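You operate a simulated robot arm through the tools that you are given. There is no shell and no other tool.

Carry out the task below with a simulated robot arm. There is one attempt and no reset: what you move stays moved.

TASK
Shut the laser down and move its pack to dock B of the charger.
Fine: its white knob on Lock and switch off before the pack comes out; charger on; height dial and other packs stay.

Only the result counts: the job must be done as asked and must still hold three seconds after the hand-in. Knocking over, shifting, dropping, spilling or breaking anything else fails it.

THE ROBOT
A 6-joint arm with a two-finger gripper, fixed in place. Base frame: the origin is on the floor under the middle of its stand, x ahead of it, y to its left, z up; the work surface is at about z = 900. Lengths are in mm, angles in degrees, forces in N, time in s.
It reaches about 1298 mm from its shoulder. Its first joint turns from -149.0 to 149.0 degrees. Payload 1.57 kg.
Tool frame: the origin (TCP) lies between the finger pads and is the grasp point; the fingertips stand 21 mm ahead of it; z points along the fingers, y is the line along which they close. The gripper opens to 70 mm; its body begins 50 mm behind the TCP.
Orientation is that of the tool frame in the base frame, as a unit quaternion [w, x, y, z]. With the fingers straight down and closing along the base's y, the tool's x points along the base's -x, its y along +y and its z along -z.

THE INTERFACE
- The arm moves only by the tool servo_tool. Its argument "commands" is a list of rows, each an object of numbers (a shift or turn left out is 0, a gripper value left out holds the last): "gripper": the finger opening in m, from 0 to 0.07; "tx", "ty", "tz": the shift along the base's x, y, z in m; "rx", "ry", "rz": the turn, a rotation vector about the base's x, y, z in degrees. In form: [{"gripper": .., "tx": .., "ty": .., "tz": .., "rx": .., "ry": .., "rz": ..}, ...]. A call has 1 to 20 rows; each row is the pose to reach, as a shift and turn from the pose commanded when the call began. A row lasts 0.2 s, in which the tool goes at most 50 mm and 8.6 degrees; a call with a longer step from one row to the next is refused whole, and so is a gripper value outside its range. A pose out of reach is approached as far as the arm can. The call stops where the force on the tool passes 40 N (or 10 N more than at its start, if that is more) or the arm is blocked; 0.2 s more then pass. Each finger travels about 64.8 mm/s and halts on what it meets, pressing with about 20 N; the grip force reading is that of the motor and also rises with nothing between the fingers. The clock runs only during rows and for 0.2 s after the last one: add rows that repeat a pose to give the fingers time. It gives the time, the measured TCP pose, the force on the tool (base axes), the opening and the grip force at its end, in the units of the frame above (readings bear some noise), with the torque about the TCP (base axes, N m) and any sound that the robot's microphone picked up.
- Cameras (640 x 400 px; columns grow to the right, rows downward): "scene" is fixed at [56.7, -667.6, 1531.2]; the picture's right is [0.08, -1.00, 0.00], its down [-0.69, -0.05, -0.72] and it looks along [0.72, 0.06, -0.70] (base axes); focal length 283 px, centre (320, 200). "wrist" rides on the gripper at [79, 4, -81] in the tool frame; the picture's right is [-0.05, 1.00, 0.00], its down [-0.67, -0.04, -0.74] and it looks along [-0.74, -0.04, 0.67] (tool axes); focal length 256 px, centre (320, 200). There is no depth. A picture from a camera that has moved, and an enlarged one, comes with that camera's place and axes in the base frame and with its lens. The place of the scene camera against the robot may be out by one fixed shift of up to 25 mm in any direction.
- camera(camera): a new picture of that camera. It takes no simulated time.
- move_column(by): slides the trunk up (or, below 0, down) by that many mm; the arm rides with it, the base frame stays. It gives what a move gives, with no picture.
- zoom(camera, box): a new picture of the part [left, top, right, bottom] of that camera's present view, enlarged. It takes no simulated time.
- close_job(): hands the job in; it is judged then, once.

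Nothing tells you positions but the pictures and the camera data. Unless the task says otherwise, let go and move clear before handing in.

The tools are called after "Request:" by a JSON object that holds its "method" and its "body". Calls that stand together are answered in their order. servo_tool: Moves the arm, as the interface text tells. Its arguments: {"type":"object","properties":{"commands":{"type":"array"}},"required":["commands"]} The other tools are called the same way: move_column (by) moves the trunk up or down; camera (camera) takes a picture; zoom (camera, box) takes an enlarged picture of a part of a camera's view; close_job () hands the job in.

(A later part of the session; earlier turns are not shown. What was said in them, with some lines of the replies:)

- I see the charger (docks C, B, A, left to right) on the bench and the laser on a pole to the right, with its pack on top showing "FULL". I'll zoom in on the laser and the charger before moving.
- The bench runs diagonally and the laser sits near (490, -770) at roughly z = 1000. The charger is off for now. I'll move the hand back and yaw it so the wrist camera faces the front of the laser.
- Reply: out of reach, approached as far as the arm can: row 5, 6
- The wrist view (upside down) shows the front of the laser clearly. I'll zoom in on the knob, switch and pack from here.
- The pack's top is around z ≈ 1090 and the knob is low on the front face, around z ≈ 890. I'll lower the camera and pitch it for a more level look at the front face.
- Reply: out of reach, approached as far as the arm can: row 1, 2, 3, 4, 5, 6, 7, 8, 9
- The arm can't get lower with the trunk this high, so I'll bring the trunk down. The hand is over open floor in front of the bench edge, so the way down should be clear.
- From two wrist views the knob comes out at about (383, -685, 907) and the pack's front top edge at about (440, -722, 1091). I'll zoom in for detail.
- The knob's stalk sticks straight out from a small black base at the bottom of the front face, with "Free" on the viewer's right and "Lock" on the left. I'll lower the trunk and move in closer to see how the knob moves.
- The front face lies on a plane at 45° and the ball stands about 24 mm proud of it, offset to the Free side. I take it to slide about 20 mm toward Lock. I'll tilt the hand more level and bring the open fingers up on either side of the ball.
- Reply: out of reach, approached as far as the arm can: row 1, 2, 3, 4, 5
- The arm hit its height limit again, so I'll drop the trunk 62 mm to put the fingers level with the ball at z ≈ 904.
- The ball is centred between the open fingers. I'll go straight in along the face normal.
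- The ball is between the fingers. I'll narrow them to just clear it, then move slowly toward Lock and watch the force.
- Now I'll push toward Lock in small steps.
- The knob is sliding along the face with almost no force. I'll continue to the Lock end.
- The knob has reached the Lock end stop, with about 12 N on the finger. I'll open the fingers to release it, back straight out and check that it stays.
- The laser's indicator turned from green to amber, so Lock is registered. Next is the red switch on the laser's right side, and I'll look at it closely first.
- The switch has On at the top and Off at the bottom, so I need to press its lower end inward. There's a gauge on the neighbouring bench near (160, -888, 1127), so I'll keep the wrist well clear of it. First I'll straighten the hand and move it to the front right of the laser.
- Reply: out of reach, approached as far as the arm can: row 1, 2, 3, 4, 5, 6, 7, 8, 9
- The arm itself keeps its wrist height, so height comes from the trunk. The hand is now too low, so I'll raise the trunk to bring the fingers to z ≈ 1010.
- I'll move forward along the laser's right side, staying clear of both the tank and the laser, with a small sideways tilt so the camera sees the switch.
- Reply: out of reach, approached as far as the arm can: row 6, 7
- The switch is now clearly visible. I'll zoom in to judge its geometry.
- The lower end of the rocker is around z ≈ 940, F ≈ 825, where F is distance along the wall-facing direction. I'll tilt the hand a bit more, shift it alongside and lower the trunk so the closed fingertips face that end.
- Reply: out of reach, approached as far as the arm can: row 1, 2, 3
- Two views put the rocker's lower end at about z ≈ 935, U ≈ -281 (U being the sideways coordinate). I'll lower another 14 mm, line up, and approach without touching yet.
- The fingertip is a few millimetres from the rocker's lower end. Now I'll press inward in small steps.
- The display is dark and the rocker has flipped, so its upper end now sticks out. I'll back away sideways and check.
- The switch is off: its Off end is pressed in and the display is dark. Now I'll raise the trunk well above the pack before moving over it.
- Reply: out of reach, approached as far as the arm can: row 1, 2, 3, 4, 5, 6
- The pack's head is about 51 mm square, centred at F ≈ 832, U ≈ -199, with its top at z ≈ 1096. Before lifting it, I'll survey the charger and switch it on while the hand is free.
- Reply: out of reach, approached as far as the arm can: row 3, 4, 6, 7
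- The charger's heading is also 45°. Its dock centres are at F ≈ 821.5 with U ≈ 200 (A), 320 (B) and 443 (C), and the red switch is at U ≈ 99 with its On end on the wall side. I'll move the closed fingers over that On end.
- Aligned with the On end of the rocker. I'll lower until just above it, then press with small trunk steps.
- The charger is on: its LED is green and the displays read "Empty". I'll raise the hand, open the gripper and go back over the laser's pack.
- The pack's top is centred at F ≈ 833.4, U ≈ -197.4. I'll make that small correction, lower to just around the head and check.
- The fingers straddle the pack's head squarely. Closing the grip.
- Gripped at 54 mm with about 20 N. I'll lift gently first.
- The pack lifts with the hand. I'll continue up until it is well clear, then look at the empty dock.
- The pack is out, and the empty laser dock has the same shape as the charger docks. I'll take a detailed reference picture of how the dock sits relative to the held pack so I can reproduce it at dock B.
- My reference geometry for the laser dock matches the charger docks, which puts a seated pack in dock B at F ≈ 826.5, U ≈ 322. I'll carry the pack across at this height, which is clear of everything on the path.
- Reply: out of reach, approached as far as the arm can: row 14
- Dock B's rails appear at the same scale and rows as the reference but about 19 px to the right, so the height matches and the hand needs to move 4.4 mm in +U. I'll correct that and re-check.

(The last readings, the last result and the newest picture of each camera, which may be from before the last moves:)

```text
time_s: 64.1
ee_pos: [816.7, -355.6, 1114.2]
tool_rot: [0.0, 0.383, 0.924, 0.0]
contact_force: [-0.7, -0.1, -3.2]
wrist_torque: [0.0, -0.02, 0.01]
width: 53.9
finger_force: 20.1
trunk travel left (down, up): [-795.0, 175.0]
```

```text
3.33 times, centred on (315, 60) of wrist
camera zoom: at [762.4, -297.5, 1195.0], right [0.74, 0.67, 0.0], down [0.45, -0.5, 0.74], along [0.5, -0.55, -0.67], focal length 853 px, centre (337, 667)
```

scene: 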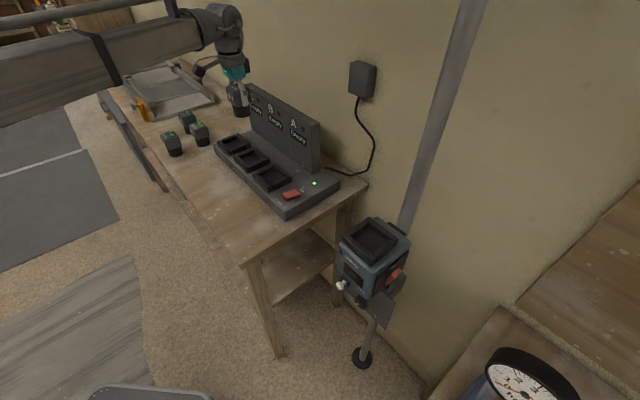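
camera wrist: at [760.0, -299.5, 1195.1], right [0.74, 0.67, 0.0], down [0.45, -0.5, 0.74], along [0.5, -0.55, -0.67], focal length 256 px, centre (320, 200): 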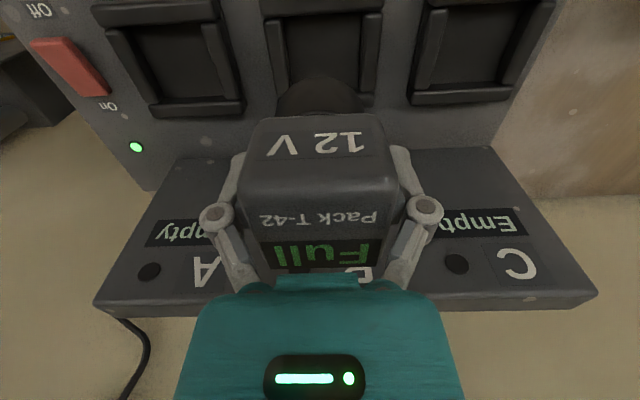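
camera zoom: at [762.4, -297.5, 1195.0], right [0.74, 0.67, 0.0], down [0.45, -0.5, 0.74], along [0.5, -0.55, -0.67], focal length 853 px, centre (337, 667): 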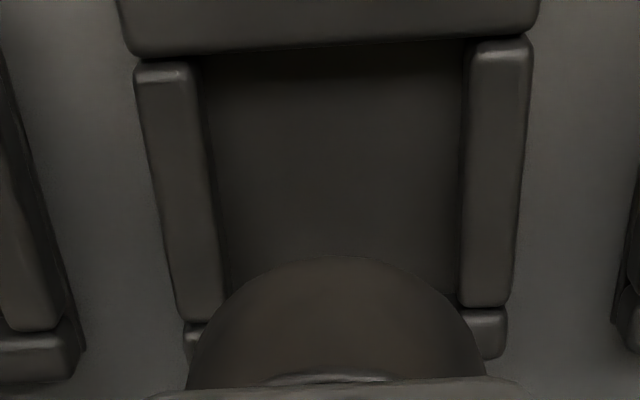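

Request:
{"method": "servo_tool", "body": {"commands": [{"tx": 0.001, "ty": 0.001}, {"tx": 0.001, "ty": 0.001}, {"tx": 0.001, "ty": 0.001}]}}

Request:
{"method": "zoom", "body": {"camera": "wrist", "box": [230, 0, 400, 120]}}

```text
time_s: 64.9
ee_pos: [817.2, -355.1, 1113.4]
tool_rot: [0.0, 0.383, 0.924, 0.0]
contact_force: [-0.4, -0.4, -2.9]
wrist_torque: [-0.01, -0.03, 0.0]
width: 53.7
finger_force: 19.7
trunk travel left (down, up): [-795.0, 175.0]
```

```text
3.33 times, centred on (315, 60) of wrist
camera zoom: at [764.2, -296.4, 1195.0], right [0.74, 0.67, 0.0], down [0.45, -0.5, 0.74], along [0.5, -0.55, -0.67], focal length 853 px, centre (337, 667)
```

zoom: 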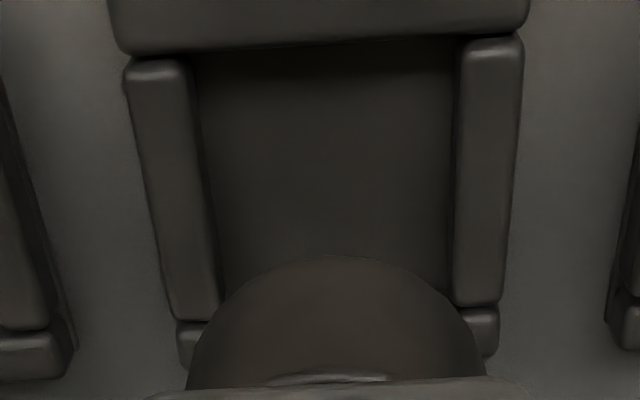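

Request:
{"method": "servo_tool", "body": {"commands": [{"tx": -0.0007, "ty": -0.0007}, {"tx": -0.0007, "ty": -0.0007}, {"tx": -0.0007, "ty": -0.0007}]}}

Request:
{"method": "move_column", "body": {"by": -65}}

Request:
{"method": "camera", "body": {"camera": "wrist"}}

Request:
{"method": "zoom", "body": {"camera": "scene", "box": [200, 60, 340, 220]}}

```text
time_s: 65.7
ee_pos: [816.8, -355.8, 1114.4]
tool_rot: [0.001, 0.383, 0.924, 0.0]
contact_force: [0.1, 0.0, -3.5]
wrist_torque: [-0.01, -0.01, -0.02]
width: 53.7
finger_force: 19.7
trunk travel left (down, up): [-795.0, 175.0]
```

```text
time_s: 66.7
ee_pos: [816.6, -355.5, 1048.3]
tool_rot: [0.0, 0.383, 0.924, 0.001]
contact_force: [0.8, 0.1, -2.2]
wrist_torque: [0.01, 0.03, -0.02]
width: 54.1
finger_force: 19.7
trunk travel left (down, up): [-730.0, 240.0]
```

```text
taken
camera wrist: at [763.7, -296.8, 1130.1], right [0.74, 0.67, 0.0], down [0.45, -0.5, 0.74], along [0.5, -0.55, -0.67], focal length 256 px, centre (320, 200)
```

wrist: 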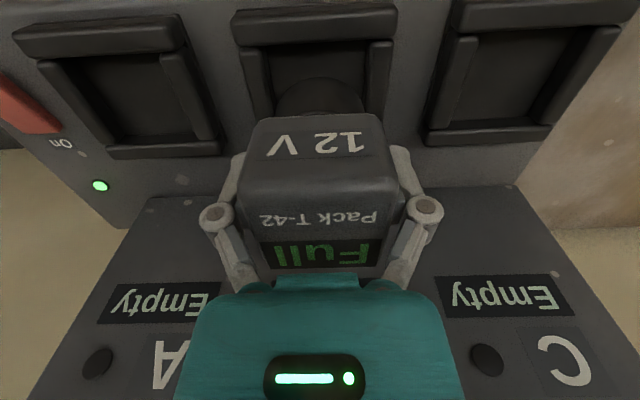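

```text
2.50 times, centred on (270, 140) of scene
camera zoom: at [56.7, -667.6, 1531.2], right [0.08, -1.0, 0.0], down [-0.69, -0.05, -0.72], along [0.72, 0.06, -0.7], focal length 708 px, centre (445, 350)
```

zoom: 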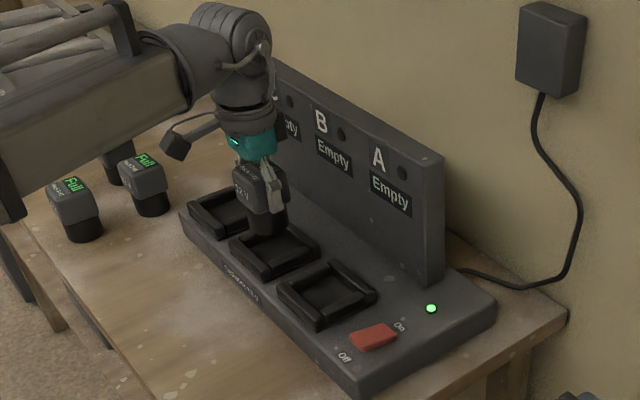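

On track over dock B, and the forearm stays well above the other packs. I'll continue down in steps.

Request:
{"method": "move_column", "body": {"by": -30}}

Request:
{"method": "move_column", "body": {"by": -8}}

Request:
{"method": "camera", "body": {"camera": "wrist"}}

Request:
{"method": "zoom", "body": {"camera": "scene", "box": [200, 80, 340, 220]}}

```text
time_s: 67.5
ee_pos: [816.5, -355.1, 1019.5]
tool_rot: [-0.001, 0.383, 0.924, 0.001]
contact_force: [0.1, 0.1, -3.6]
wrist_torque: [0.01, 0.02, -0.01]
width: 54.1
finger_force: 21.0
trunk travel left (down, up): [-700.0, 270.0]
```

```text
time_s: 68.0
ee_pos: [817.1, -355.4, 1009.8]
tool_rot: [0.0, 0.383, 0.924, 0.0]
contact_force: [-0.4, -0.6, -3.2]
wrist_torque: [-0.01, -0.03, 0.0]
width: 53.9
finger_force: 20.1
trunk travel left (down, up): [-692.0, 278.0]
```

```text
taken
camera wrist: at [763.7, -296.8, 1092.1], right [0.74, 0.67, 0.0], down [0.45, -0.5, 0.74], along [0.5, -0.55, -0.67], focal length 256 px, centre (320, 200)
```

wrist: 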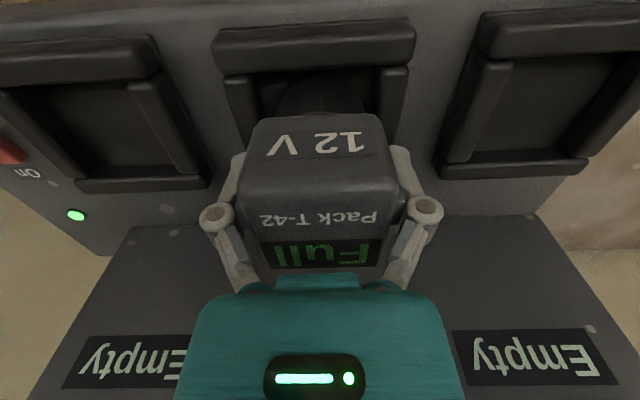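

```text
2.86 times, centred on (270, 150) of scene
camera zoom: at [56.7, -667.6, 1531.2], right [0.08, -1.0, 0.0], down [-0.69, -0.05, -0.72], along [0.72, 0.06, -0.7], focal length 809 px, centre (463, 343)
```

zoom: 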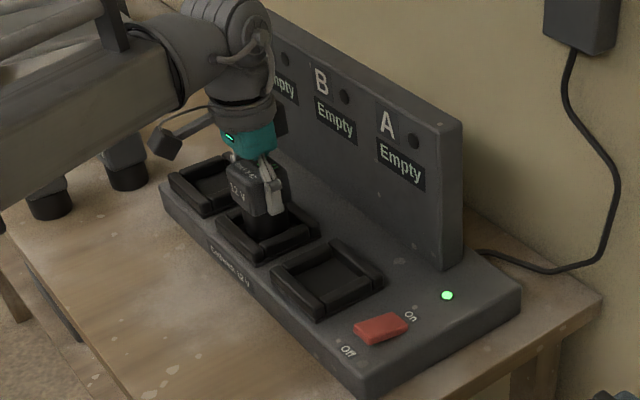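

Request:
{"method": "move_column", "body": {"by": -4}}

Request:
{"method": "move_column", "body": {"by": -2}}

Request:
{"method": "camera", "body": {"camera": "wrist"}}

Request:
{"method": "zoom", "body": {"camera": "scene", "box": [220, 80, 340, 200]}}

```text
time_s: 68.5
ee_pos: [817.3, -355.0, 1007.1]
tool_rot: [0.0, 0.383, 0.924, 0.001]
contact_force: [-0.2, -0.1, -3.1]
wrist_torque: [0.0, -0.02, 0.01]
width: 53.8
finger_force: 20.4
trunk travel left (down, up): [-688.0, 282.0]
```

```text
time_s: 69.1
ee_pos: [817.3, -356.6, 1005.5]
tool_rot: [0.0, 0.384, 0.923, 0.0]
contact_force: [0.5, 0.3, -3.4]
wrist_torque: [-0.02, 0.02, 0.0]
width: 53.4
finger_force: 19.4
trunk travel left (down, up): [-686.0, 284.0]
```

```text
taken
camera wrist: at [763.8, -296.9, 1086.0], right [0.74, 0.67, 0.0], down [0.45, -0.5, 0.74], along [0.5, -0.55, -0.67], focal length 256 px, centre (320, 200)
```

wrist: 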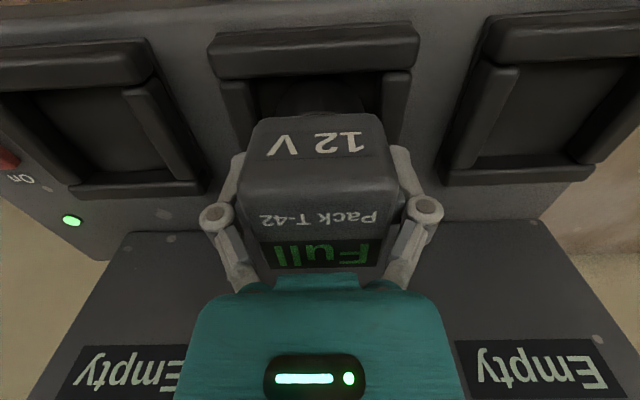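

```text
3.33 times, centred on (280, 140) of scene
camera zoom: at [56.7, -667.6, 1531.2], right [0.08, -1.0, 0.0], down [-0.69, -0.05, -0.72], along [0.72, 0.06, -0.7], focal length 943 px, centre (453, 400)
```

zoom: 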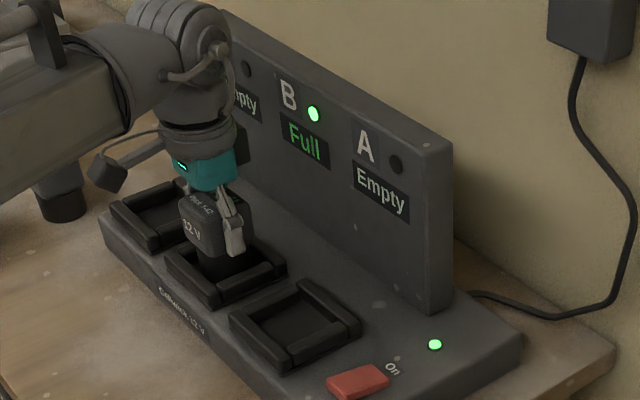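

Dock B's display now reads "Full" with its LED lit. The gripper still carries the weight, so I'll lower the last millimetres until the pack rests on the dock floor.

Request:
{"method": "move_column", "body": {"by": -1.5}}

Request:
{"method": "move_column", "body": {"by": -1}}

```text
time_s: 69.6
ee_pos: [817.0, -355.3, 1003.4]
tool_rot: [0.0, 0.383, 0.924, 0.0]
contact_force: [-0.3, -0.3, -1.8]
wrist_torque: [0.0, -0.02, 0.02]
width: 53.9
finger_force: 20.1
trunk travel left (down, up): [-685.0, 285.0]
```

```text
time_s: 70.1
ee_pos: [816.5, -355.6, 1004.5]
tool_rot: [0.002, 0.384, 0.923, 0.0]
contact_force: [5.2, -2.3, 12.8]
wrist_torque: [-0.02, -0.08, -0.01]
width: 53.7
finger_force: 20.4
trunk travel left (down, up): [-684.0, 286.0]
```

The pack is seated, since the force reversed to about +13 N. I'll ease off slightly and open the fingers.

Request:
{"method": "move_column", "body": {"by": 0.7}}

Request:
{"method": "servo_tool", "body": {"commands": [{"gripper": 0.058}, {"gripper": 0.062}, {"gripper": 0.07}, {"gripper": 0.07}, {"gripper": 0.07}]}}

Request:
{"method": "camera", "body": {"camera": "wrist"}}

Request:
{"method": "zoom", "body": {"camera": "scene", "box": [220, 80, 340, 200]}}

```text
time_s: 70.6
ee_pos: [817.3, -355.9, 1003.9]
tool_rot: [0.0, 0.383, 0.924, -0.001]
contact_force: [3.0, -1.2, 4.7]
wrist_torque: [-0.06, -0.31, -0.02]
width: 53.5
finger_force: 20.2
trunk travel left (down, up): [-685.0, 285.0]
```

```text
time_s: 71.8
ee_pos: [817.0, -355.4, 1002.9]
tool_rot: [0.0, 0.383, 0.924, -0.001]
contact_force: [0.4, -0.6, 0.6]
wrist_torque: [0.02, 0.04, 0.02]
width: 70.0
finger_force: 0.0
trunk travel left (down, up): [-685.0, 285.0]
```

```text
taken
camera wrist: at [763.5, -296.8, 1084.4], right [0.74, 0.67, 0.0], down [0.45, -0.5, 0.74], along [0.5, -0.55, -0.67], focal length 256 px, centre (320, 200)
```

wrist: 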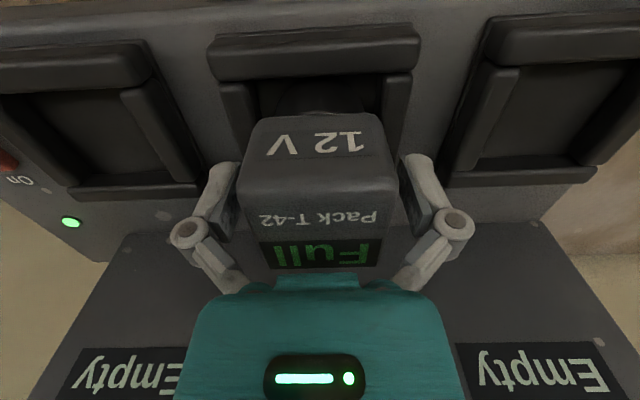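

```text
3.33 times, centred on (280, 140) of scene
camera zoom: at [56.7, -667.6, 1531.2], right [0.08, -1.0, 0.0], down [-0.69, -0.05, -0.72], along [0.72, 0.06, -0.7], focal length 943 px, centre (453, 400)
```

zoom: 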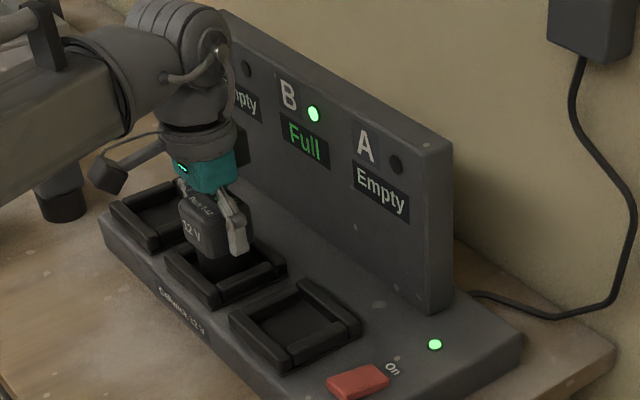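

Released, and dock B still reads "Full". I'll raise the hand straight up, carefully at first.

Request:
{"method": "move_column", "body": {"by": 25}}

Request:
{"method": "camera", "body": {"camera": "wrist"}}

Request:
{"method": "move_column", "body": {"by": 175}}

Request:
{"method": "camera", "body": {"camera": "wrist"}}

Request:
{"method": "camera", "body": {"camera": "scene"}}

```text
time_s: 72.5
ee_pos: [817.3, -355.7, 1027.5]
tool_rot: [0.0, 0.382, 0.924, -0.001]
contact_force: [-0.7, 0.1, 0.8]
wrist_torque: [-0.01, 0.0, -0.03]
width: 70.0
finger_force: 0.0
trunk travel left (down, up): [-710.0, 260.0]
```

```text
taken
camera wrist: at [763.6, -296.8, 1109.4], right [0.74, 0.67, 0.0], down [0.45, -0.5, 0.74], along [0.5, -0.55, -0.67], focal length 256 px, centre (320, 200)
```

wrist: 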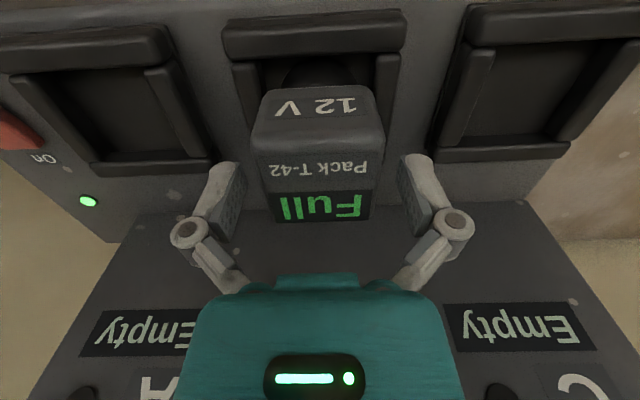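

```text
time_s: 74.5
ee_pos: [816.7, -355.5, 1202.5]
tool_rot: [0.0, 0.382, 0.924, 0.001]
contact_force: [0.0, 1.1, -0.3]
wrist_torque: [0.01, 0.0, 0.01]
width: 69.8
finger_force: 0.0
trunk travel left (down, up): [-885.0, 85.0]
```

```text
taken
camera wrist: at [763.6, -296.7, 1284.4], right [0.74, 0.67, 0.0], down [0.45, -0.5, 0.74], along [0.5, -0.55, -0.67], focal length 256 px, centre (320, 200)
```

wrist: 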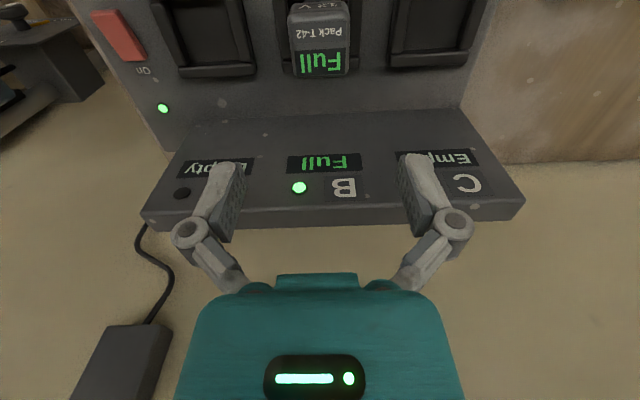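

```text
taken
```

scene: 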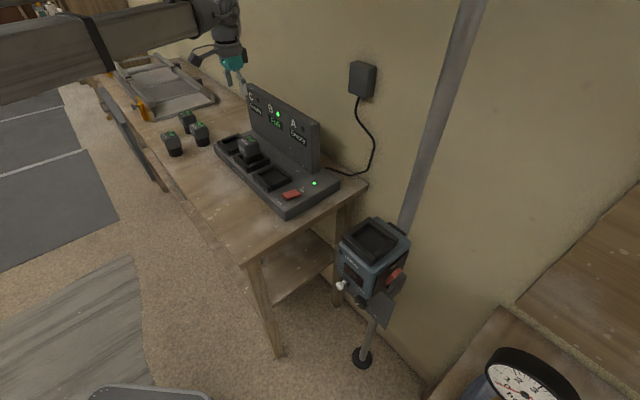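

The hand is clear. I'll check every item once more before handing in: the knob, the switch, the dial, the charger and the other packs.

Request:
{"method": "zoom", "body": {"camera": "scene", "box": [325, 210, 425, 330]}}

Request:
{"method": "zoom", "body": {"camera": "scene", "box": [150, 80, 340, 220]}}

```text
3.33 times, centred on (375, 270) of scene
camera zoom: at [56.7, -667.6, 1531.2], right [0.08, -1.0, 0.0], down [-0.69, -0.05, -0.72], along [0.72, 0.06, -0.7], focal length 943 px, centre (137, -33)
```

zoom: 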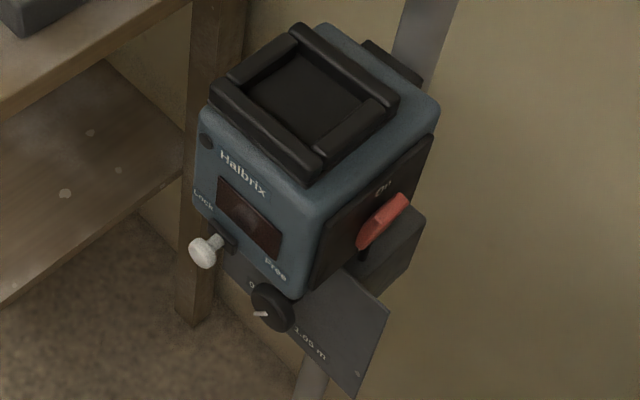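

```text
2.86 times, centred on (245, 150) of scene
camera zoom: at [56.7, -667.6, 1531.2], right [0.08, -1.0, 0.0], down [-0.69, -0.05, -0.72], along [0.72, 0.06, -0.7], focal length 809 px, centre (534, 343)
```

zoom: 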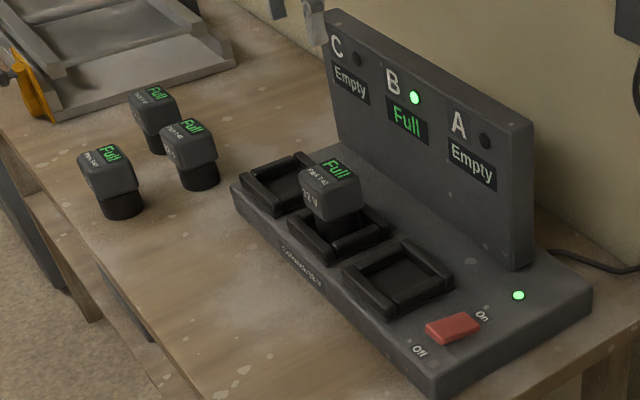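

The laser's knob is on Lock, its switch is off and its display is dark, and the height dial hasn't moved. Pack T-42 sits in dock B reading "Full", the charger is on, and the other three packs are where they were. The hand is clear, so I'm handing in the job.

Request:
{"method": "close_job", "body": {}}

```text
The job is handed in.
```

The laser is shut down and its pack is in dock B of the charger. The job is handed in, but no verdict has come back. Just before hand-in the pictures showed:

- **Laser:** the white knob is on Lock and the switch is off, both set before I took the pack out. The height dial hasn't moved.
- **Charger:** it was off at the start, so I switched it on before bringing the pack over. Dock B reads "Full" with its light on.
- **Other packs:** the three on the bench were not touched.
- **Arm:** the gripper is open and raised clear of everything.
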